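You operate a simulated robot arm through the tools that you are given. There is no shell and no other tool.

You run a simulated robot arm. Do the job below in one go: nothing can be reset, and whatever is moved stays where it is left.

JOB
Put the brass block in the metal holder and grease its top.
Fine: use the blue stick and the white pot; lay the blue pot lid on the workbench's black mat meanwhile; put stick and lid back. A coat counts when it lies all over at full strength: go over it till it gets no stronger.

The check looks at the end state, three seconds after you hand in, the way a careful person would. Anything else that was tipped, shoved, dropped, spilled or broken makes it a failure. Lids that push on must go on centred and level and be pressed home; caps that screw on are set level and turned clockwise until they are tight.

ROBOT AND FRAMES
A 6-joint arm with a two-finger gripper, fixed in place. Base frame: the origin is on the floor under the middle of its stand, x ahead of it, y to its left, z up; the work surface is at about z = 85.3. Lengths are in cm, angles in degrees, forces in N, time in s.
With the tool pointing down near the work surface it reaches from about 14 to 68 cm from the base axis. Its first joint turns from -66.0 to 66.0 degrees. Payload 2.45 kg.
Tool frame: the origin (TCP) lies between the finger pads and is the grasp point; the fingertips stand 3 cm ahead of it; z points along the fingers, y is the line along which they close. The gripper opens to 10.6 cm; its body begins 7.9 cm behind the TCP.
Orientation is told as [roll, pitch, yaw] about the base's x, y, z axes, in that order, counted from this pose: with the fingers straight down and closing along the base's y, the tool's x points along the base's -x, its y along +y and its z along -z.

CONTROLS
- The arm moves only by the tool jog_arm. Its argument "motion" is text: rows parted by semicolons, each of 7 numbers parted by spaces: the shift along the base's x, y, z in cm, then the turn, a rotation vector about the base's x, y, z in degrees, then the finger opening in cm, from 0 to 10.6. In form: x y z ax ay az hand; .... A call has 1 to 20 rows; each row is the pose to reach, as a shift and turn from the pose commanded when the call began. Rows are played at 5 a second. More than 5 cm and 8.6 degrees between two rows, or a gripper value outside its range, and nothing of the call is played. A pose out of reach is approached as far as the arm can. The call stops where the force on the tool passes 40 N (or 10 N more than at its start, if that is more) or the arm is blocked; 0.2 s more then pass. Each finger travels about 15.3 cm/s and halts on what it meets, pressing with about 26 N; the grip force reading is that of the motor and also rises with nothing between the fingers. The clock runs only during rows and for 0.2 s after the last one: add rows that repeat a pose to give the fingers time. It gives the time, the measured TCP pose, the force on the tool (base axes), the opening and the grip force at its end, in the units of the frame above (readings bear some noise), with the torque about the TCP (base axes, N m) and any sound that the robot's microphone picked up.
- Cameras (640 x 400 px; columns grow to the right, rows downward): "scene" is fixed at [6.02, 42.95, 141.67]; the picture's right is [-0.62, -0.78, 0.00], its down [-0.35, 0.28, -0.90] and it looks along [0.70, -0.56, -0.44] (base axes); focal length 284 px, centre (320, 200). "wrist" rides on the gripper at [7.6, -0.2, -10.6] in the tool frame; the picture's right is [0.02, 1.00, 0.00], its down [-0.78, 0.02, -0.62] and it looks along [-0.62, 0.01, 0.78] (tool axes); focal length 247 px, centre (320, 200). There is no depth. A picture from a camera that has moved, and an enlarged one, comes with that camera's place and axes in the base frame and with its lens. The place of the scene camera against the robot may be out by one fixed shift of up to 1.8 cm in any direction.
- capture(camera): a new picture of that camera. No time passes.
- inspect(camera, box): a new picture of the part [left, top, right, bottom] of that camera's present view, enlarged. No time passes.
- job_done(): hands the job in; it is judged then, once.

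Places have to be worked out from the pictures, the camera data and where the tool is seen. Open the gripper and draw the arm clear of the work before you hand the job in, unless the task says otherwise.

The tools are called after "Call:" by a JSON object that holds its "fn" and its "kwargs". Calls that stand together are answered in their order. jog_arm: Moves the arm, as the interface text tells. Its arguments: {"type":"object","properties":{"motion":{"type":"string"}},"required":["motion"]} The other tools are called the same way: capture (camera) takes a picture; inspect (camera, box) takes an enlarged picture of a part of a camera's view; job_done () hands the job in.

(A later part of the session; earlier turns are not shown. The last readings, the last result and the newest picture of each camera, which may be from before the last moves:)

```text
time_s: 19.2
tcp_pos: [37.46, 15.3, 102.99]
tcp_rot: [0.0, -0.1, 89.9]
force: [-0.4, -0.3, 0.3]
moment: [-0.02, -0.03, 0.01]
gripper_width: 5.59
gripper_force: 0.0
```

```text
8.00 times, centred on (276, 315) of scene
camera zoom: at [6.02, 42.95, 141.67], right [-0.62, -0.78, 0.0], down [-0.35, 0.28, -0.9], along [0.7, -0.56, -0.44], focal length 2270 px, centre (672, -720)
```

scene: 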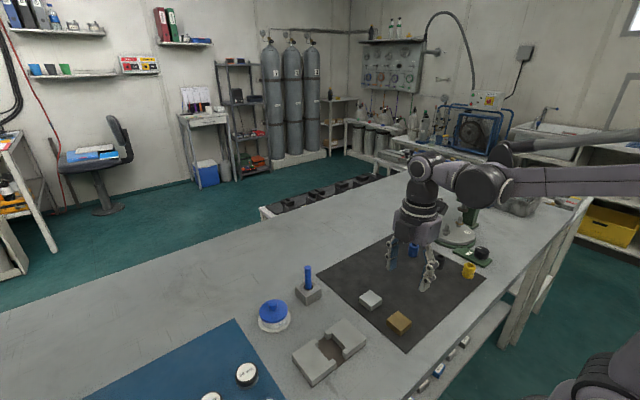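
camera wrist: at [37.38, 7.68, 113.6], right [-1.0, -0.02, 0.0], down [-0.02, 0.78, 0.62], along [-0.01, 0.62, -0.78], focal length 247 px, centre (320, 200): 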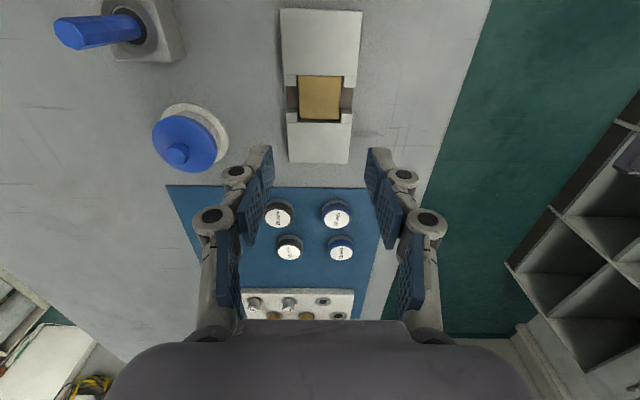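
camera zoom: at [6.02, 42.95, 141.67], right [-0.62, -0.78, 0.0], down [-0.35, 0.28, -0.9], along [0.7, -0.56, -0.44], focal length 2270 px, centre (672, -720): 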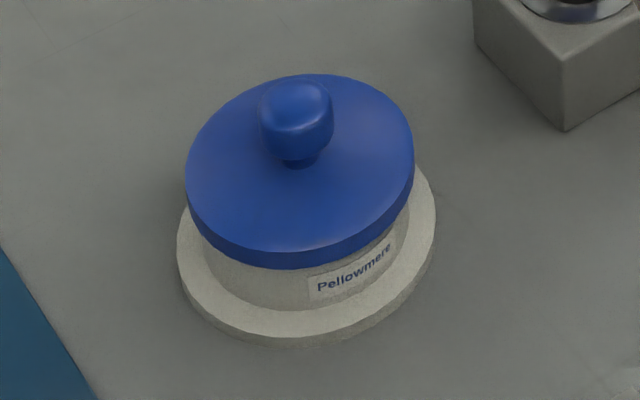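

The pot axis works out at about (52.3, 20.0), the lid's top at z ≈ 88.6 and the knob (≈2.2 cm wide) up to z ≈ 91. I move above the pot at a safe height to look straight at it.

Call:
{"fn": "jog_arm", "kwargs": {"motion": "3.7 1.15 0 0 0 0 5.6; 7.4 2.3 0 0 0 0 5.6; 11.1 3.45 0 0 0 0 5.6; 14.8 4.6 0 0 0 0 5.6; 14.8 4.6 -2 0 0 0 5.6; 14.8 4.6 -2 0 0 0 5.6"}}

Call:
{"fn": "capture", "kwargs": {"camera": "wrist"}}

Call:
{"fn": "inspect", "kwargs": {"camera": "wrist", "box": [240, 60, 400, 180]}}

Call:
{"fn": "capture", "kwargs": {"camera": "scene"}}

```text
time_s: 20.6
tcp_pos: [52.26, 19.81, 100.83]
tcp_rot: [0.0, -0.1, 89.9]
force: [0.8, -0.5, 0.5]
moment: [0.0, 0.01, -0.02]
gripper_width: 5.61
gripper_force: 0.1
```

```text
taken
camera wrist: at [52.22, 12.3, 111.49], right [-1.0, -0.02, 0.0], down [-0.02, 0.78, 0.62], along [-0.01, 0.62, -0.78], focal length 247 px, centre (320, 200)
```

wrist: 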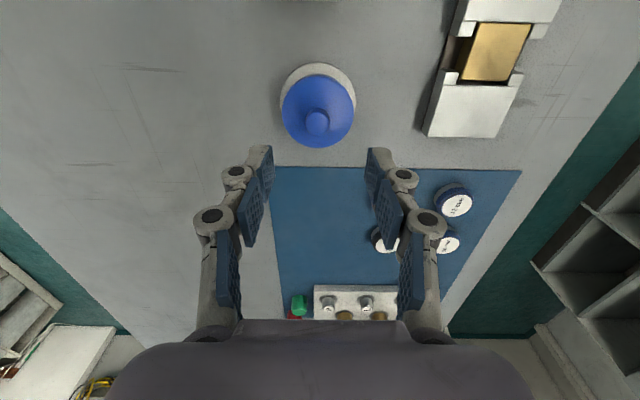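

```text
3.33 times, centred on (320, 120) of wrist
camera zoom: at [52.22, 12.3, 111.49], right [-1.0, -0.02, 0.0], down [-0.02, 0.78, 0.62], along [-0.01, 0.62, -0.78], focal length 823 px, centre (320, 467)
```

zoom: 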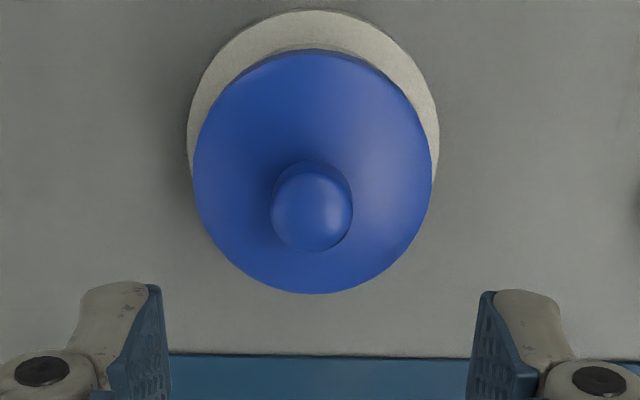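

```text
taken
```

scene: 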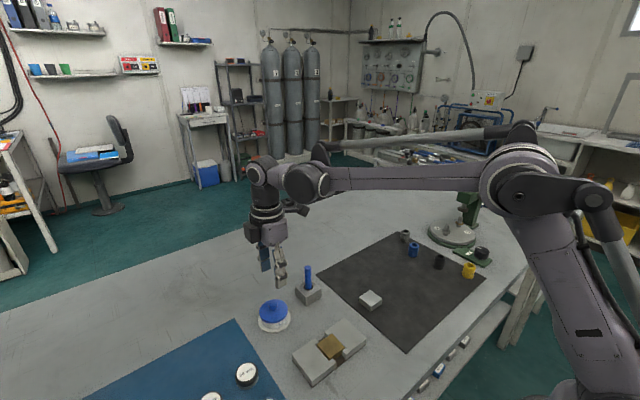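

Lid and knob are centred at about (52.53, 20.45), i.e. 0.24 further in x and 0.5 in y than the TCP. I correct that and go down around the knob, stopping about 1.5 cm above the final grip height for a check.

Call:
{"fn": "jog_arm", "kwargs": {"motion": "0.24 0.5 0 0 0 0 4.6; 0.24 0.5 -3.5 0 0 0 4.6; 0.24 0.5 -6 0 0 0 4.6; 0.24 0.5 -7.3 0 0 0 4.6; 0.24 0.5 -7.3 0 0 0 4.6"}}

Call:
{"fn": "inspect", "kwargs": {"camera": "wrist", "box": [220, 60, 420, 210]}}

Call:
{"fn": "inspect", "kwargs": {"camera": "scene", "box": [230, 240, 330, 340]}}

```text
time_s: 21.8
tcp_pos: [52.49, 20.48, 93.47]
tcp_rot: [-0.1, -0.1, 89.9]
force: [0.9, 0.3, 0.5]
moment: [0.01, 0.01, 0.01]
gripper_width: 4.58
gripper_force: 0.1
```

```text
2.67 times, centred on (320, 135) of wrist
camera zoom: at [52.37, 12.86, 104.19], right [-1.0, -0.02, 0.0], down [-0.02, 0.78, 0.62], along [-0.01, 0.62, -0.78], focal length 659 px, centre (320, 373)
```

zoom: 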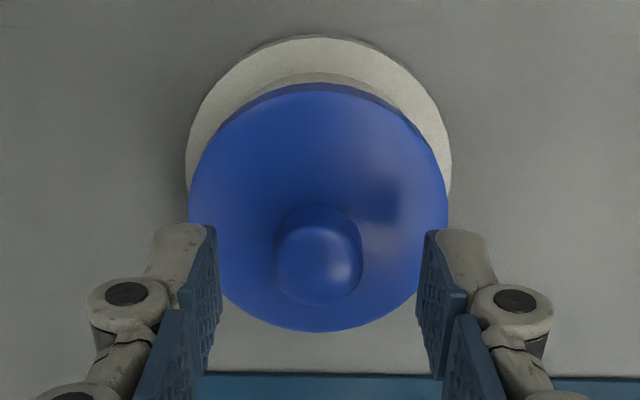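

```text
4.00 times, centred on (280, 290) of scene
camera zoom: at [6.02, 42.95, 141.67], right [-0.62, -0.78, 0.0], down [-0.35, 0.28, -0.9], along [0.7, -0.56, -0.44], focal length 1135 px, centre (480, -160)
```

zoom: 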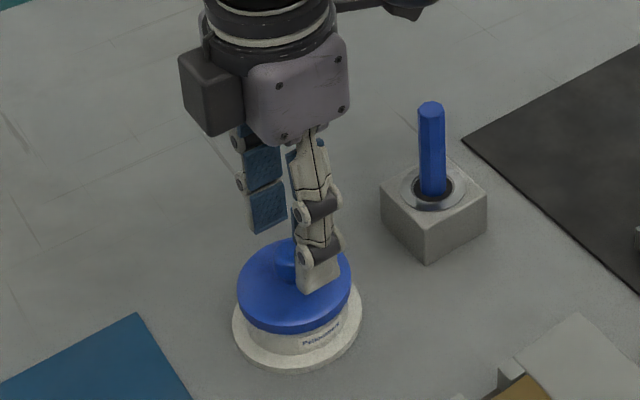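

Lid centre is at about (52.61, 20.42). I shift +0.08 in x, go down to TCP z ≈ 92.1 and close on the knob.

Call:
{"fn": "jog_arm", "kwargs": {"motion": "0.08 -0.02 -0.7 0 0 0 4.6; 0.08 -0.02 -1.4 0 0 0 4.6; 0.08 -0.02 -1.4 0 0 0 3.6; 0.08 -0.02 -1.4 0 0 0 2.8; 0.08 -0.02 -1.4 0 0 0 2; 0.08 -0.02 -1.4 0 0 0 1; 0.08 -0.02 -1.4 0 0 0 1"}}

Call:
{"fn": "inspect", "kwargs": {"camera": "wrist", "box": [220, 60, 420, 210]}}

Call:
{"fn": "inspect", "kwargs": {"camera": "scene", "box": [240, 270, 310, 340]}}

```text
time_s: 23.4
tcp_pos: [52.59, 20.4, 92.15]
tcp_rot: [-0.2, -0.1, 89.9]
force: [0.2, -0.2, 0.2]
moment: [-0.02, 0.0, -0.02]
gripper_width: 2.0
gripper_force: 25.4
```

```text
2.67 times, centred on (320, 135) of wrist
camera zoom: at [52.51, 12.87, 102.79], right [-1.0, -0.02, 0.0], down [-0.02, 0.78, 0.62], along [-0.01, 0.62, -0.78], focal length 659 px, centre (320, 373)
```

zoom: 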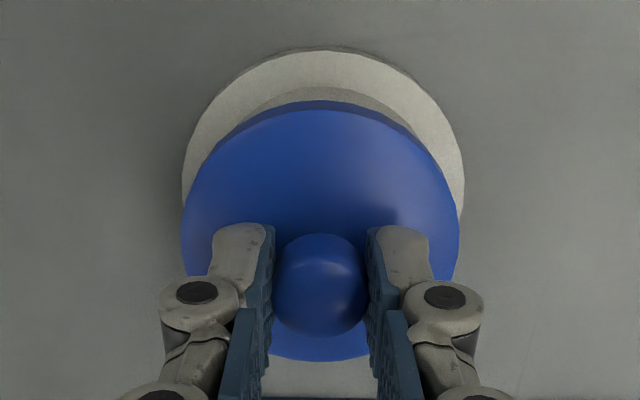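

```text
5.71 times, centred on (275, 305) of scene
camera zoom: at [6.02, 42.95, 141.67], right [-0.62, -0.78, 0.0], down [-0.35, 0.28, -0.9], along [0.7, -0.56, -0.44], focal length 1621 px, centre (577, -400)
```

zoom: 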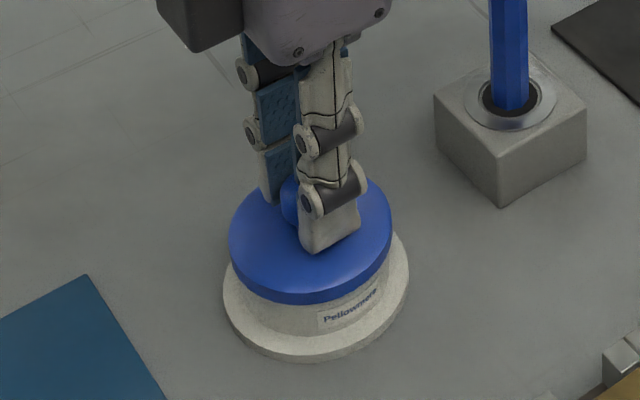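

The knob is held (2.0 cm, 25 N). I lift gently and watch the force to learn whether the lid is pushed or screwed on.

Call:
{"fn": "jog_arm", "kwargs": {"motion": "0 0 0.1 0 0 0 1; 0 0 0.2 0 0 0 1"}}

Call:
{"fn": "inspect", "kwargs": {"camera": "scene", "box": [240, 270, 310, 340]}}

```text
time_s: 24.0
tcp_pos: [52.57, 20.47, 92.36]
tcp_rot: [-0.1, -0.2, 89.9]
force: [-3.3, -0.4, 0.1]
moment: [0.01, 0.03, 0.02]
gripper_width: 2.05
gripper_force: 26.3
```

```text
5.71 times, centred on (275, 305) of scene
camera zoom: at [6.02, 42.95, 141.67], right [-0.62, -0.78, 0.0], down [-0.35, 0.28, -0.9], along [0.7, -0.56, -0.44], focal length 1621 px, centre (577, -400)
```

zoom: 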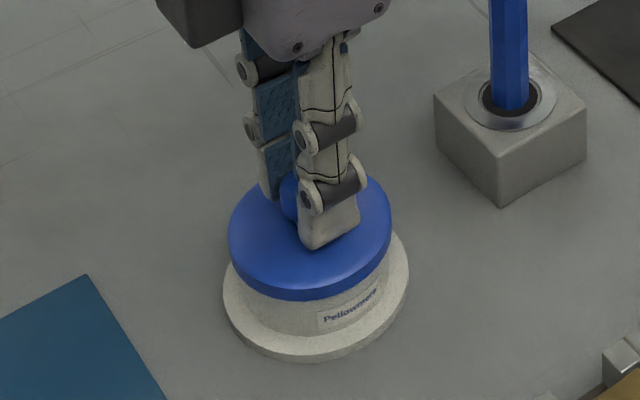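

The lid appears to rise a little with almost no force. I continue slowly.

Call:
{"fn": "jog_arm", "kwargs": {"motion": "0 0 0.15 0 0 0 1; 0 0 0.3 0 0 0 1; 0 0 0.3 0 0 0 1"}}

Call:
{"fn": "inspect", "kwargs": {"camera": "scene", "box": [240, 270, 310, 340]}}

Call:
{"fn": "inspect", "kwargs": {"camera": "wrist", "box": [220, 60, 420, 210]}}

```text
time_s: 24.8
tcp_pos: [52.75, 20.54, 92.7]
tcp_rot: [-0.1, -0.1, 90.0]
force: [0.0, 0.8, -0.1]
moment: [0.0, 0.01, 0.01]
gripper_width: 2.02
gripper_force: 25.9
```

```text
5.71 times, centred on (275, 305) of scene
camera zoom: at [6.02, 42.95, 141.67], right [-0.62, -0.78, 0.0], down [-0.35, 0.28, -0.9], along [0.7, -0.56, -0.44], focal length 1621 px, centre (577, -400)
```

zoom: 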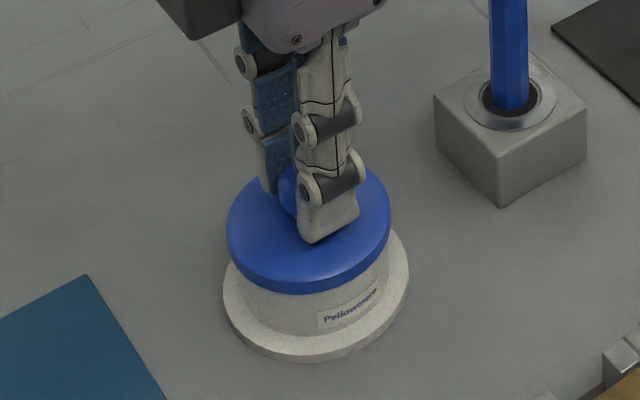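

```text
2.67 times, centred on (320, 135) of wrist
camera zoom: at [52.56, 12.86, 103.33], right [-1.0, -0.02, 0.0], down [-0.02, 0.78, 0.62], along [-0.01, 0.62, -0.78], focal length 659 px, centre (320, 373)
```

zoom: 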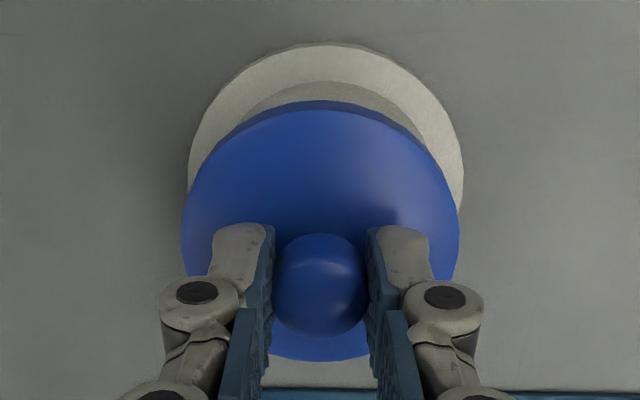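

The lid comes off freely (a push-on lid, no thread). I lift it well clear, carry it around behind the holder side and over to the free middle of the black mat, near (43, -11), staying high.

Call:
{"fn": "jog_arm", "kwargs": {"motion": "0 0 1 0 0 0 1; 0 0 4 0 0 0 1; 0 0 8 0 0 0 1; 0 0 11 0 0 0 1; -3.2 -0.8 11 0 0 0 1; -6.4 -1.6 11 0 0 0 1; -9.6 -2.4 11 0 0 0 1; -9.6 -6 11 0 0 0 1; -9.6 -10 11 0 0 0 1; -9.6 -14 11 0 0 0 1; -9.6 -18 11 0 0 0 1; -9.6 -22 11 0 0 0 1; -9.6 -26 11 0 0 0 1; -9.6 -29 11 0 0 0 1; -9.6 -31.4 11 0 0 0 1; -9.6 -31.4 11 0 0 0 1; -9.6 -31.4 11 0 0 0 1"}}

Call:
{"fn": "capture", "kwargs": {"camera": "wrist"}}

Call:
{"fn": "capture", "kwargs": {"camera": "scene"}}

Call:
{"fn": "inspect", "kwargs": {"camera": "scene", "box": [240, 280, 320, 340]}}

```text
time_s: 28.4
tcp_pos: [43.02, -10.89, 103.47]
tcp_rot: [0.0, -0.1, 89.9]
force: [-0.1, -0.3, -0.9]
moment: [-0.02, -0.01, 0.02]
gripper_width: 2.05
gripper_force: 26.4
```

```text
taken
camera wrist: at [42.92, -18.58, 114.31], right [-1.0, -0.02, 0.0], down [-0.02, 0.78, 0.62], along [-0.01, 0.62, -0.78], focal length 247 px, centre (320, 200)
```

wrist: 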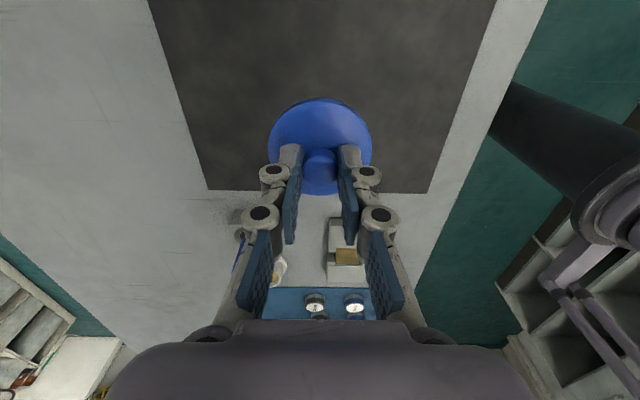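

```text
taken
```

scene: 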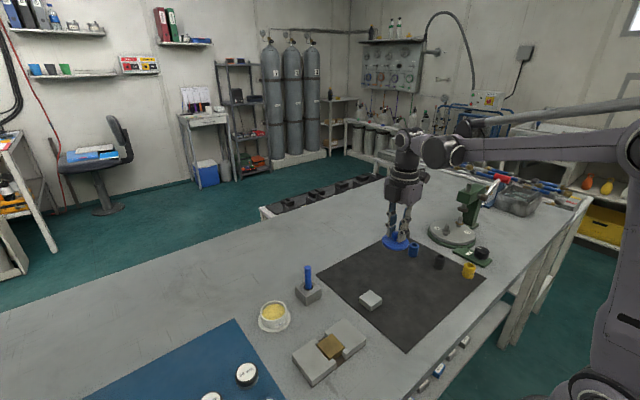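

```text
6.67 times, centred on (280, 310) of scene
camera zoom: at [6.02, 42.94, 141.67], right [-0.62, -0.78, 0.0], down [-0.35, 0.28, -0.9], along [0.7, -0.56, -0.44], focal length 1891 px, centre (587, -533)
```

zoom: 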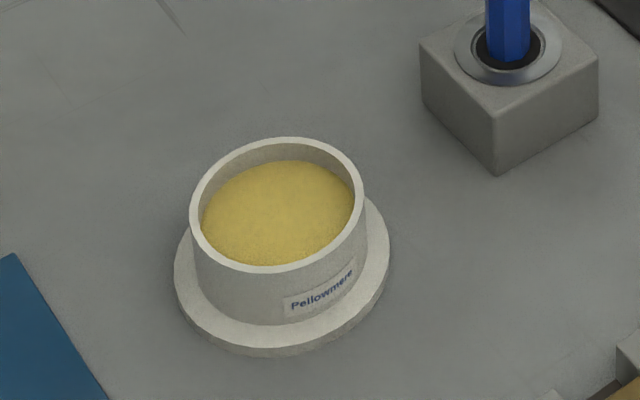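

The pot is open and filled with yellow grease; the mat below the lid is free. I lower the lid toward the mat, slowing down before the expected contact near TCP z ≈ 90–90.6.

Call:
{"fn": "jog_arm", "kwargs": {"motion": "0 0 -4 0 0 0 1; 0 0 -8 0 0 0 1; 0 0 -11 0 0 0 1; 0 0 -12.2 0 0 0 1; 0 0 -12.2 0 0 0 1"}}

Call:
{"fn": "inspect", "kwargs": {"camera": "scene", "box": [350, 220, 450, 300]}}

Call:
{"fn": "capture", "kwargs": {"camera": "wrist"}}

```text
time_s: 29.6
tcp_pos: [42.94, -10.89, 91.49]
tcp_rot: [0.0, -0.1, 89.9]
force: [0.7, 0.6, -0.3]
moment: [0.0, 0.0, 0.03]
gripper_width: 2.03
gripper_force: 26.1
```

```text
5.00 times, centred on (400, 260) of scene
camera zoom: at [6.02, 42.95, 141.67], right [-0.62, -0.78, 0.0], down [-0.35, 0.28, -0.9], along [0.7, -0.56, -0.44], focal length 1418 px, centre (-80, -100)
```

zoom: 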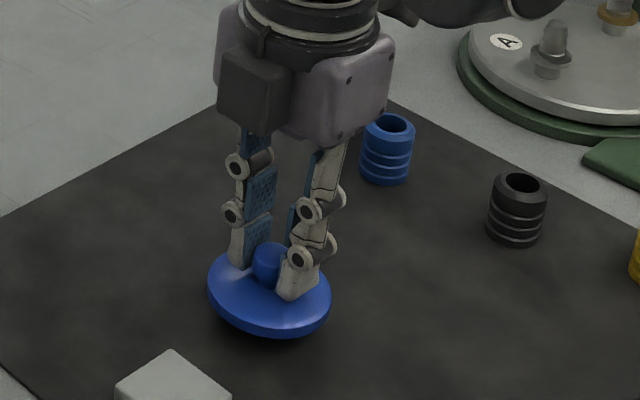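

```text
taken
camera wrist: at [42.97, -18.56, 102.09], right [-1.0, -0.02, 0.0], down [-0.02, 0.78, 0.62], along [-0.01, 0.62, -0.78], focal length 247 px, centre (320, 200)
```

wrist: 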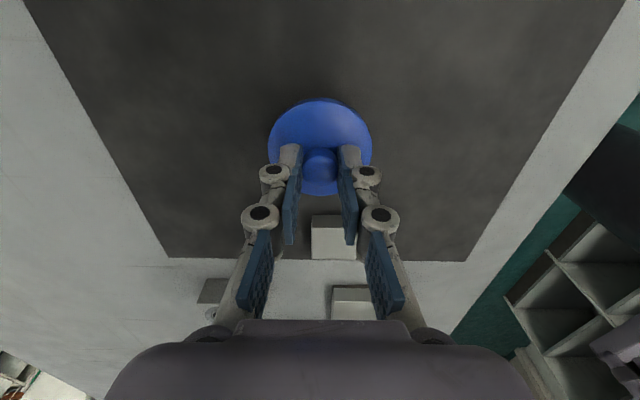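

The lid is about 1 cm above the mat and clear of everything. I lower it in small steps until it touches.

Call:
{"fn": "jog_arm", "kwargs": {"motion": "0 0 -0.2 0 0 0 1; 0 0 -0.4 0 0 0 1; 0 0 -0.5 0 0 0 1; 0 0 -0.5 0 0 0 1"}}

```text
time_s: 30.6
tcp_pos: [43.02, -10.92, 90.99]
tcp_rot: [0.0, -0.2, 89.9]
force: [0.2, 0.9, -1.4]
moment: [0.01, -0.01, -0.02]
gripper_width: 2.04
gripper_force: 25.6
```

Call:
{"fn": "jog_arm", "kwargs": {"motion": "0 0 -0.1 0 0 0 1; 0 0 -0.2 0 0 0 1; 0 0 -0.2 0 0 0 1"}}

Call:
{"fn": "inspect", "kwargs": {"camera": "scene", "box": [370, 260, 430, 300]}}

```text
time_s: 31.4
tcp_pos: [42.96, -10.99, 90.72]
tcp_rot: [-0.1, -0.1, 89.9]
force: [0.6, -0.3, 0.0]
moment: [-0.03, 0.02, -0.02]
gripper_width: 2.02
gripper_force: 26.2
```

```text
10.00 times, centred on (400, 280) of scene
camera zoom: at [6.02, 42.95, 141.67], right [-0.62, -0.78, 0.0], down [-0.35, 0.28, -0.9], along [0.7, -0.56, -0.44], focal length 2837 px, centre (-480, -600)
```

zoom: 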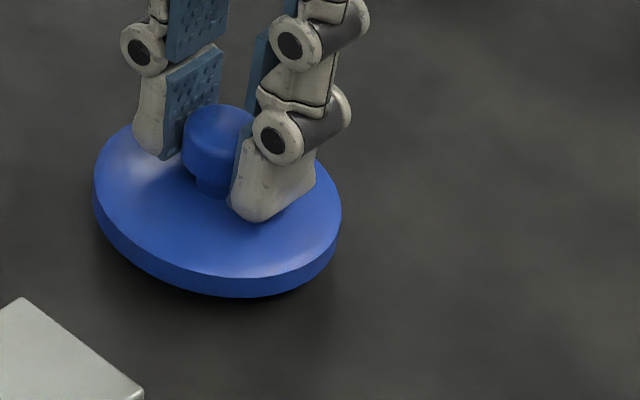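

Still no contact (0 N), and a shadow gap shows under the rim. I carry on in small steps.

Call:
{"fn": "jog_arm", "kwargs": {"motion": "0 0 -0.1 0 0 0 1; 0 0 -0.2 0 0 0 1; 0 0 -0.2 0 0 0 1"}}

```text
time_s: 32.2
tcp_pos: [42.97, -10.89, 90.62]
tcp_rot: [0.1, -0.1, 89.8]
force: [-0.2, -0.5, -1.2]
moment: [-0.02, -0.01, 0.04]
gripper_width: 2.03
gripper_force: 26.3
```

Call:
{"fn": "jog_arm", "kwargs": {"motion": "0 0 -0.1 0 0 0 1; 0 0 -0.2 0 0 0 1; 0 0 -0.2 0 0 0 1"}}

Call:
{"fn": "inspect", "kwargs": {"camera": "scene", "box": [370, 260, 430, 300]}}

```text
time_s: 33.0
tcp_pos: [43.02, -10.98, 90.32]
tcp_rot: [0.0, -0.1, 89.9]
force: [0.0, -0.2, -0.3]
moment: [-0.02, 0.02, -0.01]
gripper_width: 2.05
gripper_force: 25.5
```

```text
10.00 times, centred on (400, 280) of scene
camera zoom: at [6.02, 42.95, 141.67], right [-0.62, -0.78, 0.0], down [-0.35, 0.28, -0.9], along [0.7, -0.56, -0.44], focal length 2837 px, centre (-480, -600)
```

zoom: 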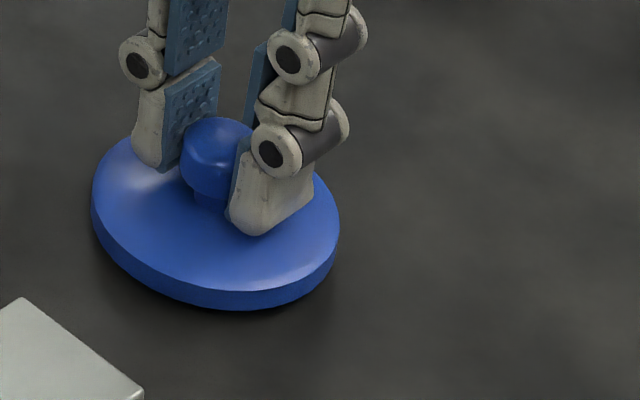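

Nearly down. Two more small steps.

Call:
{"fn": "jog_arm", "kwargs": {"motion": "0 0 -0.08 0 0 0 1; 0 0 -0.16 0 0 0 1; 0 0 -0.16 0 0 0 1"}}

```text
time_s: 33.8
tcp_pos: [42.89, -10.88, 90.24]
tcp_rot: [0.1, -0.2, 89.9]
force: [0.0, 1.2, -0.3]
moment: [0.03, -0.03, -0.02]
gripper_width: 2.02
gripper_force: 25.6
```

Call:
{"fn": "jog_arm", "kwargs": {"motion": "0 0 -0.08 0 0 0 1; 0 0 -0.12 0 0 0 1; 0 0 -0.12 0 0 0 1"}}

Call:
{"fn": "inspect", "kwargs": {"camera": "scene", "box": [370, 260, 430, 300]}}

```text
time_s: 34.6
tcp_pos: [42.96, -10.89, 90.07]
tcp_rot: [0.0, -0.1, 89.9]
force: [0.1, 0.2, 0.8]
moment: [-0.04, 0.02, -0.01]
gripper_width: 2.06
gripper_force: 25.9
```

```text
10.00 times, centred on (400, 280) of scene
camera zoom: at [6.02, 42.95, 141.67], right [-0.62, -0.78, 0.0], down [-0.35, 0.28, -0.9], along [0.7, -0.56, -0.44], focal length 2837 px, centre (-480, -600)
```

zoom: 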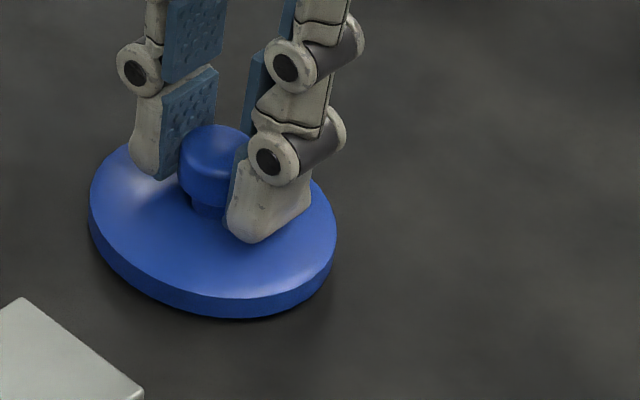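

Contact is close (0.8 N could be noise). Another small step.

Call:
{"fn": "jog_arm", "kwargs": {"motion": "0 0 -0.06 0 0 0 1; 0 0 -0.06 0 0 0 1"}}

```text
time_s: 35.2
tcp_pos: [43.02, -10.92, 89.99]
tcp_rot: [-0.2, -0.1, 89.9]
force: [0.6, -0.3, -0.2]
moment: [-0.02, -0.01, 0.03]
gripper_width: 2.03
gripper_force: 26.0
```

Call:
{"fn": "jog_arm", "kwargs": {"motion": "0 0 -0.06 0 0 0 1; 0 0 -0.06 0 0 0 1"}}

```text
time_s: 35.8
tcp_pos: [43.01, -10.9, 89.89]
tcp_rot: [-0.1, -0.1, 90.0]
force: [-0.1, -0.4, 0.4]
moment: [-0.01, -0.01, -0.04]
gripper_width: 2.03
gripper_force: 25.8
```

Call:
{"fn": "jog_arm", "kwargs": {"motion": "0 0 -0.07 0 0 0 1; 0 0 -0.07 0 0 0 1"}}

Call:
{"fn": "inspect", "kwargs": {"camera": "scene", "box": [370, 260, 430, 300]}}

```text
time_s: 36.4
tcp_pos: [42.95, -10.9, 89.86]
tcp_rot: [0.0, -0.1, 89.9]
force: [-0.5, 0.4, 0.4]
moment: [0.01, 0.0, 0.01]
gripper_width: 2.05
gripper_force: 26.3
```

```text
10.00 times, centred on (400, 280) of scene
camera zoom: at [6.02, 42.95, 141.67], right [-0.62, -0.78, 0.0], down [-0.35, 0.28, -0.9], along [0.7, -0.56, -0.44], focal length 2837 px, centre (-480, -600)
```

zoom: 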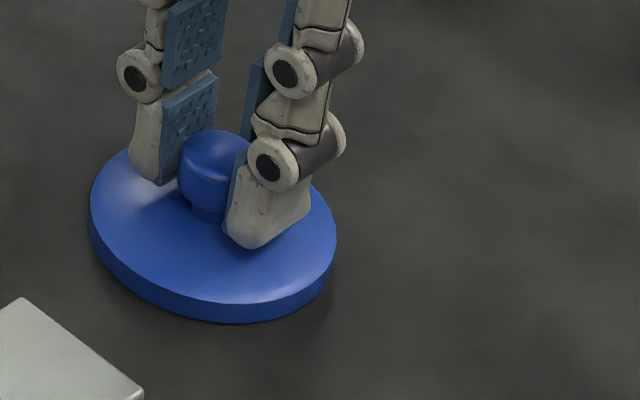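

Still following down freely. I go on.

Call:
{"fn": "jog_arm", "kwargs": {"motion": "0 0 -0.07 0 0 0 1; 0 0 -0.07 0 0 0 1"}}

```text
time_s: 37.0
tcp_pos: [42.97, -10.92, 89.78]
tcp_rot: [0.0, -0.1, 90.0]
force: [-0.3, -0.9, 1.2]
moment: [0.0, 0.01, -0.03]
gripper_width: 2.03
gripper_force: 26.3
```

Call:
{"fn": "jog_arm", "kwargs": {"motion": "0 0 -0.06 0 0 0 1; 0 0 -0.06 0 0 0 1"}}

```text
time_s: 37.6
tcp_pos: [43.11, -10.96, 89.75]
tcp_rot: [0.0, -0.1, 89.9]
force: [0.2, 0.8, 4.4]
moment: [0.04, 0.03, 0.02]
gripper_width: 2.05
gripper_force: 26.3
```

The lid rests on the mat (4.4 N). I open the fingers and rise straight up.

Call:
{"fn": "jog_arm", "kwargs": {"motion": "0 0 0.03 0 0 0 2; 0 0 0.03 0 0 0 2.8; 0 0 0.03 0 0 0 3.8; 0 0 0.03 0 0 0 4.8; 0 0 0.03 0 0 0 4.8; 0 0 1.5 0 0 0 4.8; 0 0 4 0 0 0 4.8; 0 0 8 0 0 0 4.8; 0 0 12 0 0 0 4.8; 0 0 15 0 0 0 4.8; 0 0 15 0 0 0 4.8"}}

Call:
{"fn": "capture", "kwargs": {"camera": "wrist"}}

Call:
{"fn": "inspect", "kwargs": {"camera": "scene", "box": [360, 250, 440, 310]}}

```text
time_s: 40.0
tcp_pos: [43.03, -10.85, 104.55]
tcp_rot: [0.0, -0.1, 89.8]
force: [-0.2, 0.2, -0.9]
moment: [0.01, 0.0, 0.01]
gripper_width: 4.78
gripper_force: 0.0
```

```text
taken
camera wrist: at [42.93, -18.47, 115.29], right [-1.0, -0.02, 0.0], down [-0.02, 0.78, 0.62], along [-0.01, 0.62, -0.78], focal length 247 px, centre (320, 200)
```

wrist: 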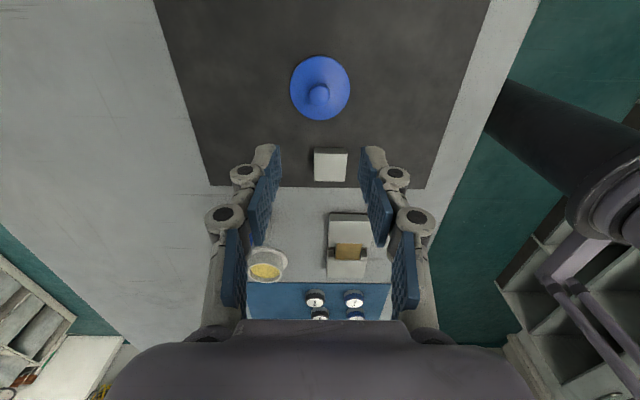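

```text
6.67 times, centred on (400, 280) of scene
camera zoom: at [6.02, 42.95, 141.67], right [-0.62, -0.78, 0.0], down [-0.35, 0.28, -0.9], along [0.7, -0.56, -0.44], focal length 1891 px, centre (-213, -333)
```

zoom: 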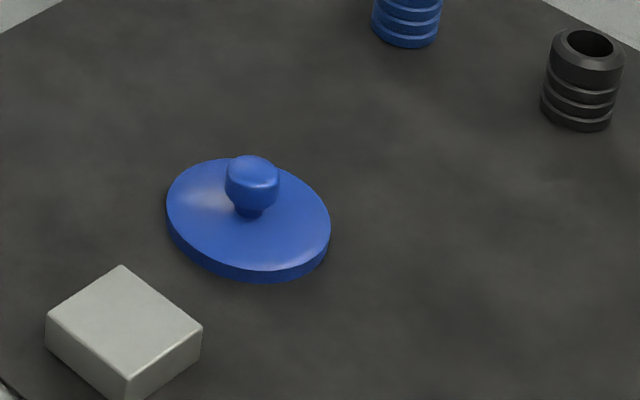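

The lid lies flat on the mat. I now go above the blue stick (≈ (53, 9)) at the same height to measure it.

Call:
{"fn": "jog_arm", "kwargs": {"motion": "1.7 3.4 0 0 0 0 4.8; 3.4 6.8 0 0 0 0 4.8; 5.1 10.2 0 0 0 0 4.8; 6.8 13.6 0 0 0 0 4.8; 8.5 17 0 0 0 0 4.8; 10 20 0 0 0 0 4.8; 10 20 0 0 0 0 4.8; 10 20 0 0 0 0 4.8"}}

Call:
{"fn": "capture", "kwargs": {"camera": "wrist"}}

Call:
{"fn": "inspect", "kwargs": {"camera": "wrist", "box": [260, 40, 400, 180]}}

Call:
{"fn": "inspect", "kwargs": {"camera": "scene", "box": [260, 250, 350, 310]}}

```text
time_s: 41.8
tcp_pos: [53.03, 9.14, 104.68]
tcp_rot: [0.1, -0.1, 89.8]
force: [-0.1, 0.5, -0.2]
moment: [-0.04, -0.01, 0.0]
gripper_width: 4.78
gripper_force: 0.0
```

```text
taken
camera wrist: at [52.93, 1.45, 115.4], right [-1.0, -0.02, 0.0], down [-0.02, 0.78, 0.62], along [-0.01, 0.62, -0.78], focal length 247 px, centre (320, 200)
```

wrist: 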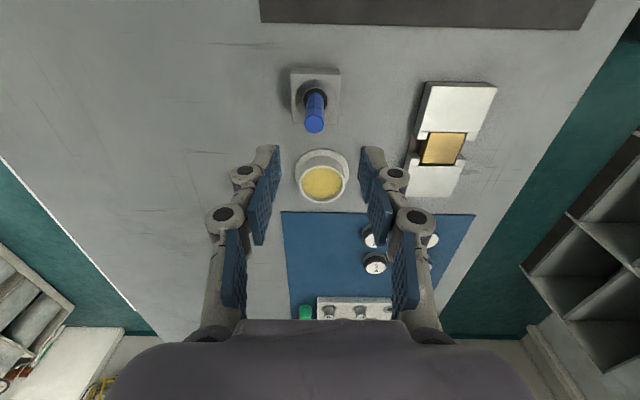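

```text
2.86 times, centred on (330, 110) of wrist
camera zoom: at [52.93, 1.45, 115.4], right [-1.0, -0.02, 0.0], down [-0.02, 0.78, 0.62], along [-0.01, 0.62, -0.78], focal length 706 px, centre (291, 457)
```

zoom: 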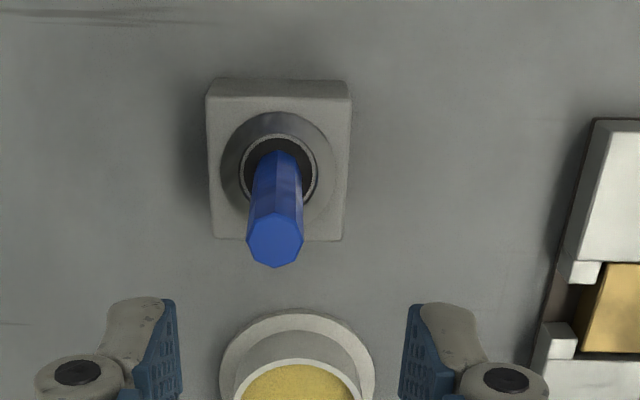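

```text
6.67 times, centred on (305, 280) of scene
camera zoom: at [6.02, 42.95, 141.67], right [-0.62, -0.78, 0.0], down [-0.35, 0.28, -0.9], along [0.7, -0.56, -0.44], focal length 1891 px, centre (420, -333)
```

zoom: 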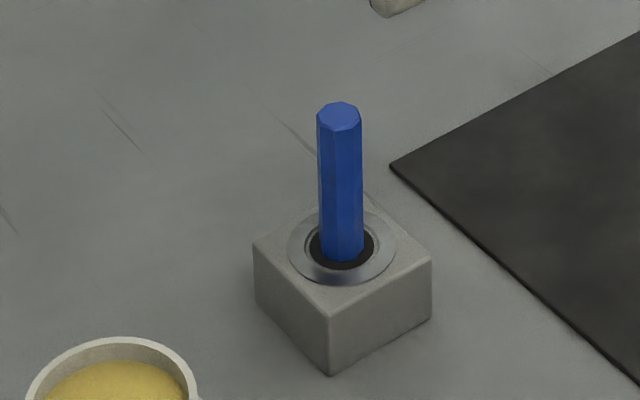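

The stick is upright at about (53.52, 9.43), roughly 1.7 cm thick, with its top at z ≈ 95.0; the stand's top is at z ≈ 88.5. I centre on it and go down to TCP z ≈ 95.3 for a check.

Call:
{"fn": "jog_arm", "kwargs": {"motion": "0.51 0.4 0 0 0 0 5; 0.51 0.4 -4 0 0 0 5; 0.51 0.4 -7 0 0 0 5; 0.51 0.4 -9.5 0 0 0 5; 0.51 0.4 -9.5 0 0 0 5"}}

Call:
{"fn": "inspect", "kwargs": {"camera": "wrist", "box": [220, 80, 420, 230]}}

Call:
{"fn": "inspect", "kwargs": {"camera": "scene", "box": [260, 240, 350, 310]}}

```text
time_s: 43.0
tcp_pos: [53.58, 9.48, 95.37]
tcp_rot: [-0.1, -0.2, 90.0]
force: [0.6, -0.2, -0.2]
moment: [0.0, 0.02, 0.0]
gripper_width: 5.0
gripper_force: 0.1
```

```text
2.67 times, centred on (320, 155) of wrist
camera zoom: at [53.5, 1.87, 105.92], right [-1.0, -0.02, 0.0], down [-0.02, 0.78, 0.62], along [-0.01, 0.62, -0.78], focal length 659 px, centre (320, 320)
```

zoom: 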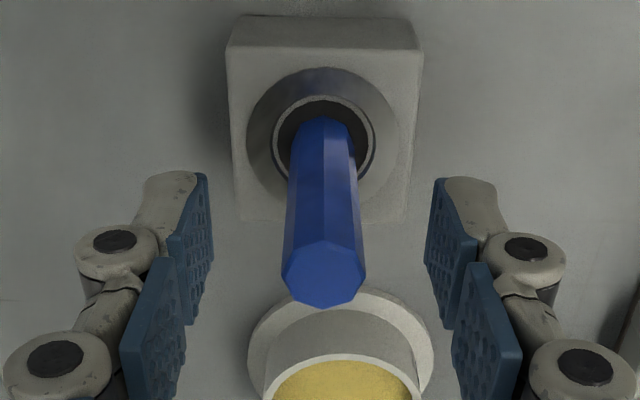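

```text
5.71 times, centred on (305, 275) of scene
camera zoom: at [6.02, 42.95, 141.67], right [-0.62, -0.78, 0.0], down [-0.35, 0.28, -0.9], along [0.7, -0.56, -0.44], focal length 1621 px, centre (406, -229)
```

zoom: 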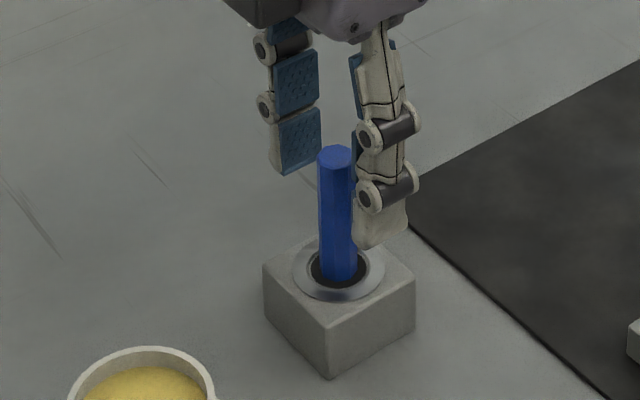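

The stick is centred between the fingers. I go down to TCP z ≈ 93.5 and close on it.

Call:
{"fn": "jog_arm", "kwargs": {"motion": "-0.01 -0.03 -0.9 0 0 0 5; -0.01 -0.03 -1.8 0 0 0 5; -0.01 -0.03 -1.8 0 0 0 4; -0.01 -0.03 -1.8 0 0 0 3; -0.01 -0.03 -1.8 0 0 0 2; -0.01 -0.03 -1.8 0 0 0 1; -0.01 -0.03 -1.8 0 0 0 1"}}

Call:
{"fn": "inspect", "kwargs": {"camera": "wrist", "box": [220, 80, 420, 230]}}

Call:
{"fn": "inspect", "kwargs": {"camera": "scene", "box": [260, 240, 350, 310]}}

```text
time_s: 44.6
tcp_pos: [53.64, 9.42, 93.38]
tcp_rot: [-0.1, -0.1, 89.9]
force: [0.0, 0.4, 1.2]
moment: [0.0, 0.0, 0.0]
gripper_width: 1.55
gripper_force: 25.8
```

```text
2.67 times, centred on (320, 155) of wrist
camera zoom: at [53.45, 1.85, 104.16], right [-1.0, -0.02, 0.0], down [-0.02, 0.78, 0.62], along [-0.01, 0.62, -0.78], focal length 659 px, centre (320, 320)
```

zoom: 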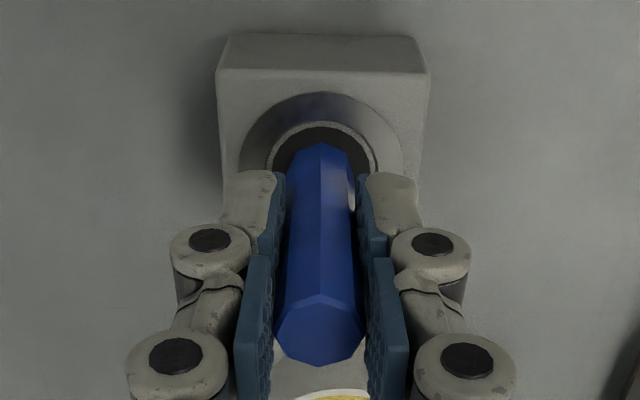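

```text
5.71 times, centred on (305, 275) of scene
camera zoom: at [6.02, 42.95, 141.67], right [-0.62, -0.78, 0.0], down [-0.35, 0.28, -0.9], along [0.7, -0.56, -0.44], focal length 1621 px, centre (406, -229)
```

zoom: 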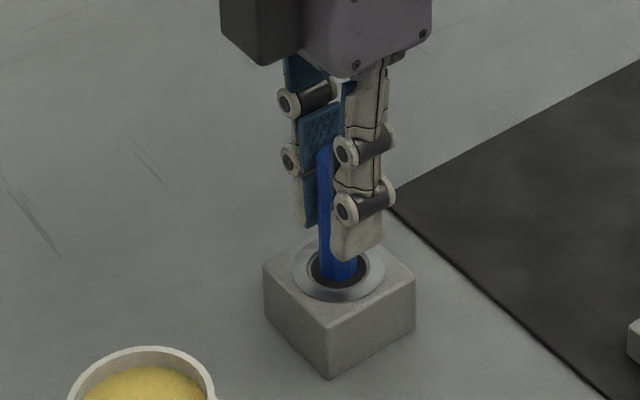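

The stick is gripped (1.55 cm). I lift it straight out of its stand and look at its lower end.

Call:
{"fn": "jog_arm", "kwargs": {"motion": "0 0 0.5 0 0 0 1; 0 0 1.5 0 0 0 1; 0 0 3 0 0 0 1; 0 0 5 0 0 0 1; 0 0 8 0 0 0 1; 0 0 11 0 0 0 1; 0 0 11 0 0 0 1"}}

Call:
{"fn": "inspect", "kwargs": {"camera": "scene", "box": [260, 200, 350, 310]}}

Call:
{"fn": "capture", "kwargs": {"camera": "wrist"}}

```text
time_s: 46.2
tcp_pos: [53.51, 9.48, 104.41]
tcp_rot: [-0.1, -0.1, 89.9]
force: [-0.8, 0.4, -1.3]
moment: [-0.02, -0.02, -0.01]
gripper_width: 1.56
gripper_force: 26.1
```

```text
3.64 times, centred on (305, 255) of scene
camera zoom: at [6.02, 42.95, 141.67], right [-0.62, -0.78, 0.0], down [-0.35, 0.28, -0.9], along [0.7, -0.56, -0.44], focal length 1032 px, centre (374, 0)
```

zoom: 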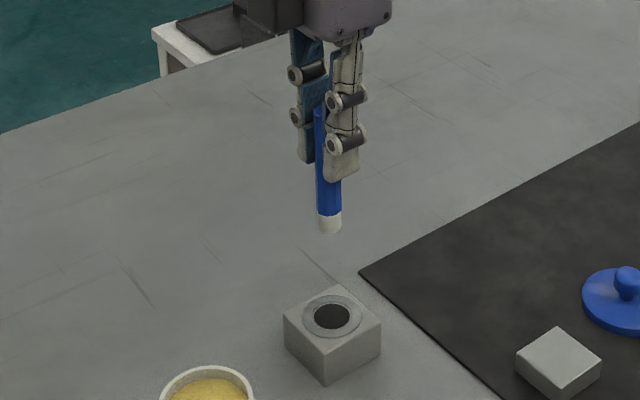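

```text
taken
camera wrist: at [53.45, 1.86, 115.09], right [-1.0, -0.02, 0.0], down [-0.02, 0.78, 0.62], along [-0.01, 0.62, -0.78], focal length 247 px, centre (320, 200)
```

wrist: 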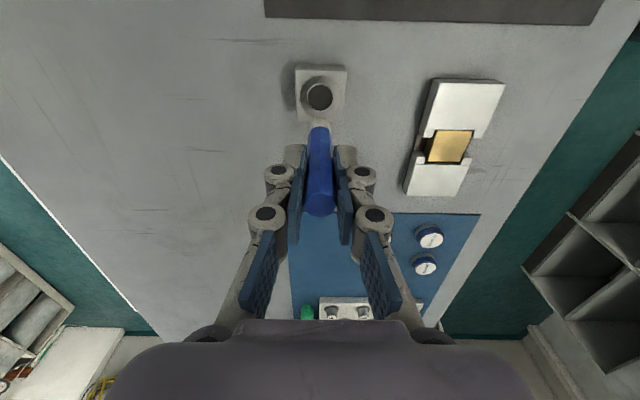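

The stick has a white applicator tip. I zoom in on it from both cameras to get its length and width.

Call:
{"fn": "inspect", "kwargs": {"camera": "scene", "box": [330, 220, 362, 270]}}

Call:
{"fn": "inspect", "kwargs": {"camera": "wrist", "box": [270, 60, 370, 160]}}

Call:
{"fn": "inspect", "kwargs": {"camera": "scene", "box": [325, 225, 365, 265]}}

```text
8.00 times, centred on (346, 245) of scene
camera zoom: at [6.02, 42.95, 141.67], right [-0.62, -0.78, 0.0], down [-0.35, 0.28, -0.9], along [0.7, -0.56, -0.44], focal length 2270 px, centre (112, -160)
```

zoom: 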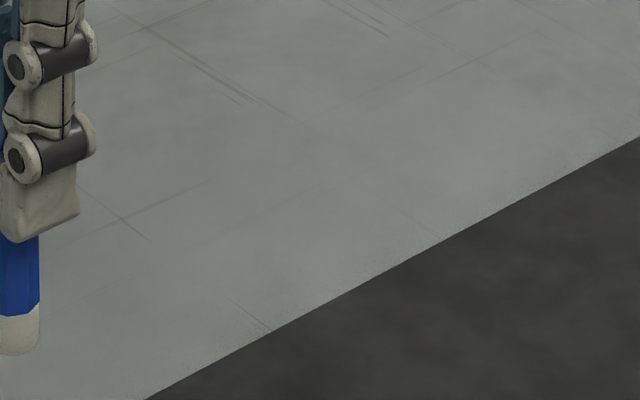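

```text
4.00 times, centred on (320, 110) of wrist
camera zoom: at [53.45, 1.86, 115.09], right [-1.0, -0.02, 0.0], down [-0.02, 0.78, 0.62], along [-0.01, 0.62, -0.78], focal length 988 px, centre (320, 560)
```

zoom: 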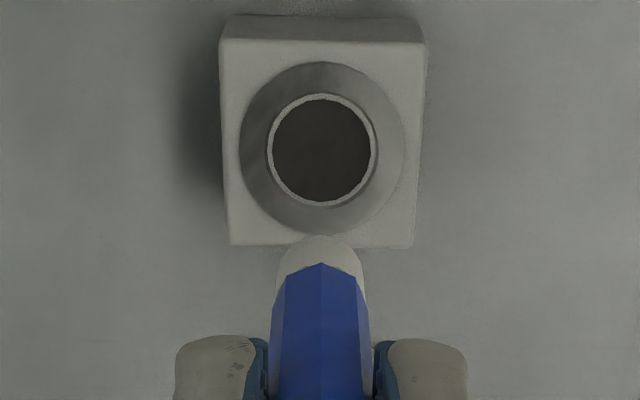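

```text
10.00 times, centred on (345, 245) of scene
camera zoom: at [6.02, 42.95, 141.67], right [-0.62, -0.78, 0.0], down [-0.35, 0.28, -0.9], along [0.7, -0.56, -0.44], focal length 2837 px, centre (70, -250)
```

zoom: 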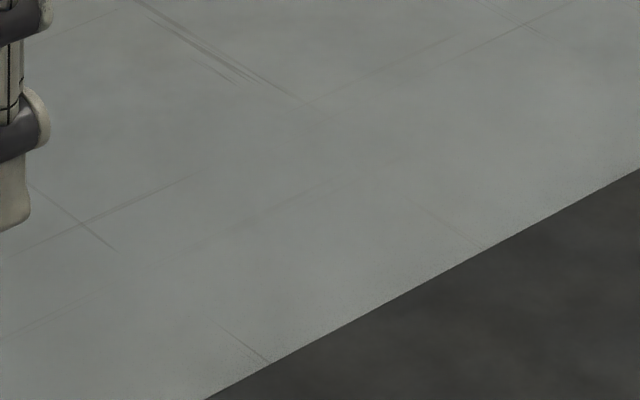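

I picked the wrong window; the stick end is near (308, 262) in the scene view.

Call:
{"fn": "inspect", "kwargs": {"camera": "scene", "box": [276, 225, 340, 270]}}

Call:
{"fn": "inspect", "kwargs": {"camera": "scene", "box": [270, 270, 340, 315]}}

```text
8.89 times, centred on (308, 248) of scene
camera zoom: at [6.02, 42.95, 141.67], right [-0.62, -0.78, 0.0], down [-0.35, 0.28, -0.9], along [0.7, -0.56, -0.44], focal length 2522 px, centre (427, -222)
```

zoom: 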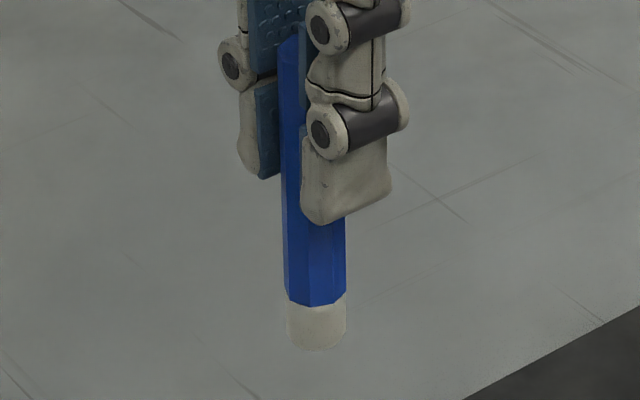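

```text
8.89 times, centred on (305, 292) of scene
camera zoom: at [6.02, 42.95, 141.67], right [-0.62, -0.78, 0.0], down [-0.35, 0.28, -0.9], along [0.7, -0.56, -0.44], focal length 2522 px, centre (453, -622)
```

zoom: 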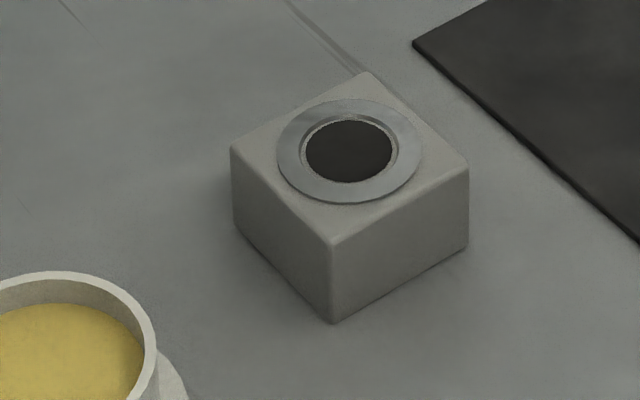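

The tip is about 1.5 cm long and 1.6 cm wide; the stick's bottom is roughly 8.2 cm below the TCP. I carry it over the pot, still high, and check its position against the pot's rim.

Call:
{"fn": "jog_arm", "kwargs": {"motion": "-0.3 3.7 0 0 0 0 1; -0.6 7.4 0 0 0 0 1; -0.9 11.02 0 0 0 0 1; -0.9 11.02 0 0 0 0 1; -0.9 11.02 0 0 0 0 1"}}

Call:
{"fn": "inspect", "kwargs": {"camera": "scene", "box": [230, 240, 320, 340]}}

Call:
{"fn": "inspect", "kwargs": {"camera": "wrist", "box": [240, 60, 400, 180]}}

```text
time_s: 47.4
tcp_pos: [52.62, 20.54, 104.56]
tcp_rot: [0.0, 0.0, 89.8]
force: [0.2, -0.3, -0.3]
moment: [0.01, -0.01, 0.03]
gripper_width: 1.56
gripper_force: 25.7
```

```text
4.00 times, centred on (275, 290) of scene
camera zoom: at [6.02, 42.95, 141.67], right [-0.62, -0.78, 0.0], down [-0.35, 0.28, -0.9], along [0.7, -0.56, -0.44], focal length 1135 px, centre (500, -160)
```

zoom: 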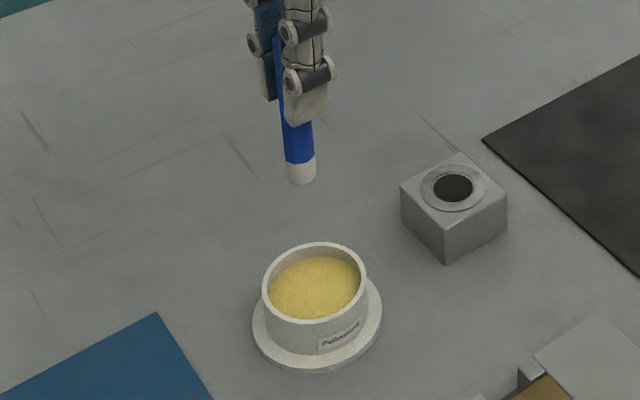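

```text
3.33 times, centred on (320, 120) of wrist
camera zoom: at [52.55, 12.92, 115.11], right [-1.0, -0.02, 0.0], down [-0.02, 0.78, 0.62], along [-0.01, 0.62, -0.78], focal length 823 px, centre (320, 467)
```

zoom: 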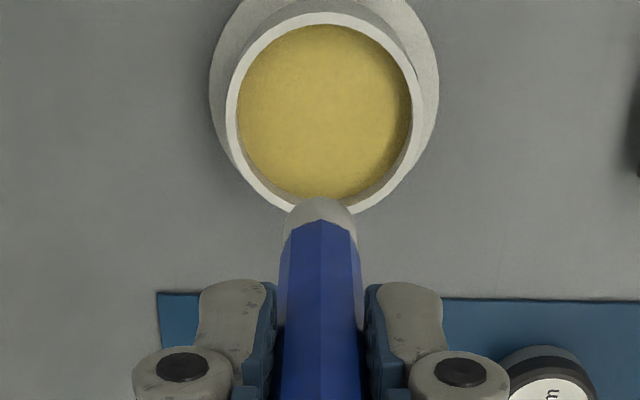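

Pot centre ≈ (52.55, 20.36), rim at z ≈ 88.1 and grease surface ≈ 87.3; the stick is over the middle. I lower the tip to just above the grease and look.

Call:
{"fn": "jog_arm", "kwargs": {"motion": "-0.05 -0.05 -3 0 0 0 1; -0.05 -0.05 -6 0 0 0 1; -0.05 -0.05 -8 0 0 0 1; -0.05 -0.05 -8.6 0 0 0 1; -0.05 -0.05 -8.6 0 0 0 1"}}

Call:
{"fn": "inspect", "kwargs": {"camera": "scene", "box": [240, 280, 310, 330]}}

Call:
{"fn": "inspect", "kwargs": {"camera": "wrist", "box": [240, 60, 400, 180]}}

```text
time_s: 48.6
tcp_pos: [52.62, 20.43, 95.81]
tcp_rot: [0.0, -0.1, 89.9]
force: [0.4, -0.4, -0.5]
moment: [0.03, 0.0, 0.01]
gripper_width: 1.59
gripper_force: 26.1
```

```text
8.00 times, centred on (275, 305) of scene
camera zoom: at [6.02, 42.95, 141.67], right [-0.62, -0.78, 0.0], down [-0.35, 0.28, -0.9], along [0.7, -0.56, -0.44], focal length 2270 px, centre (680, -640)
```

zoom: 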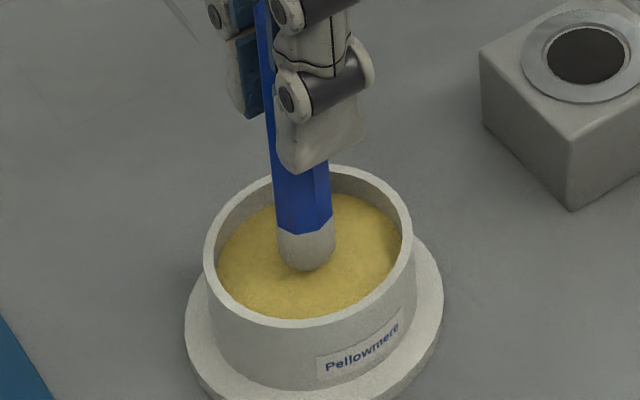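

```text
3.33 times, centred on (320, 120) of wrist
camera zoom: at [52.54, 12.84, 106.49], right [-1.0, -0.02, 0.0], down [-0.02, 0.78, 0.62], along [-0.01, 0.62, -0.78], focal length 823 px, centre (320, 467)
```

zoom: 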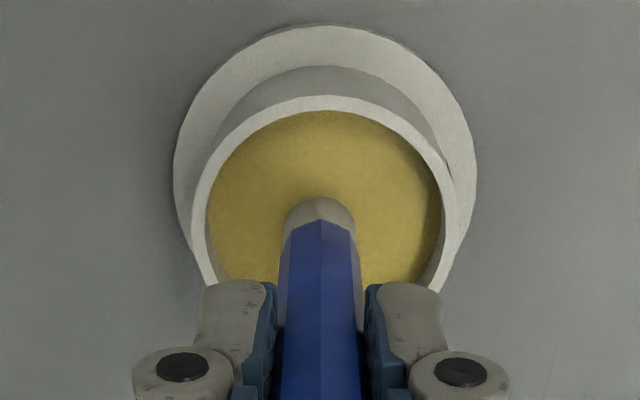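

The tip is just above the grease. I dip it about 0.8 cm, hold briefly, and check the force.

Call:
{"fn": "jog_arm", "kwargs": {"motion": "0 0 -0.3 0 0 0 1; 0 0 -0.6 0 0 0 1; 0 0 -0.8 0 0 0 1; 0 0 -0.8 0 0 0 1; 0 0 -0.8 0 0 0 1"}}

Call:
{"fn": "inspect", "kwargs": {"camera": "scene", "box": [240, 280, 310, 330]}}

```text
time_s: 49.8
tcp_pos: [52.53, 20.49, 95.04]
tcp_rot: [-0.1, -0.1, 89.9]
force: [-0.1, 0.5, 19.5]
moment: [0.06, 0.01, 0.01]
gripper_width: 1.59
gripper_force: 26.6
```

```text
8.00 times, centred on (275, 305) of scene
camera zoom: at [5.98, 42.93, 141.67], right [-0.62, -0.78, 0.0], down [-0.35, 0.28, -0.9], along [0.7, -0.56, -0.44], focal length 2270 px, centre (680, -640)
```

zoom: 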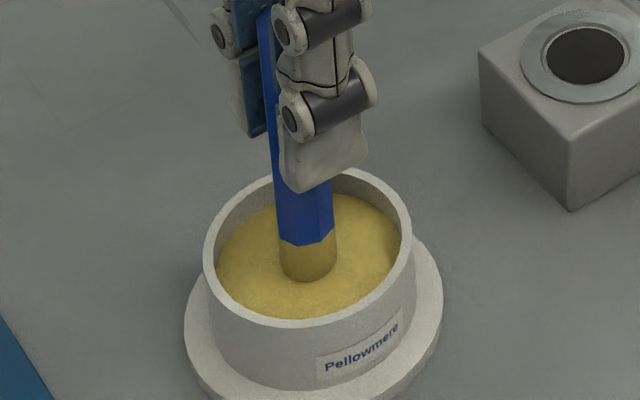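

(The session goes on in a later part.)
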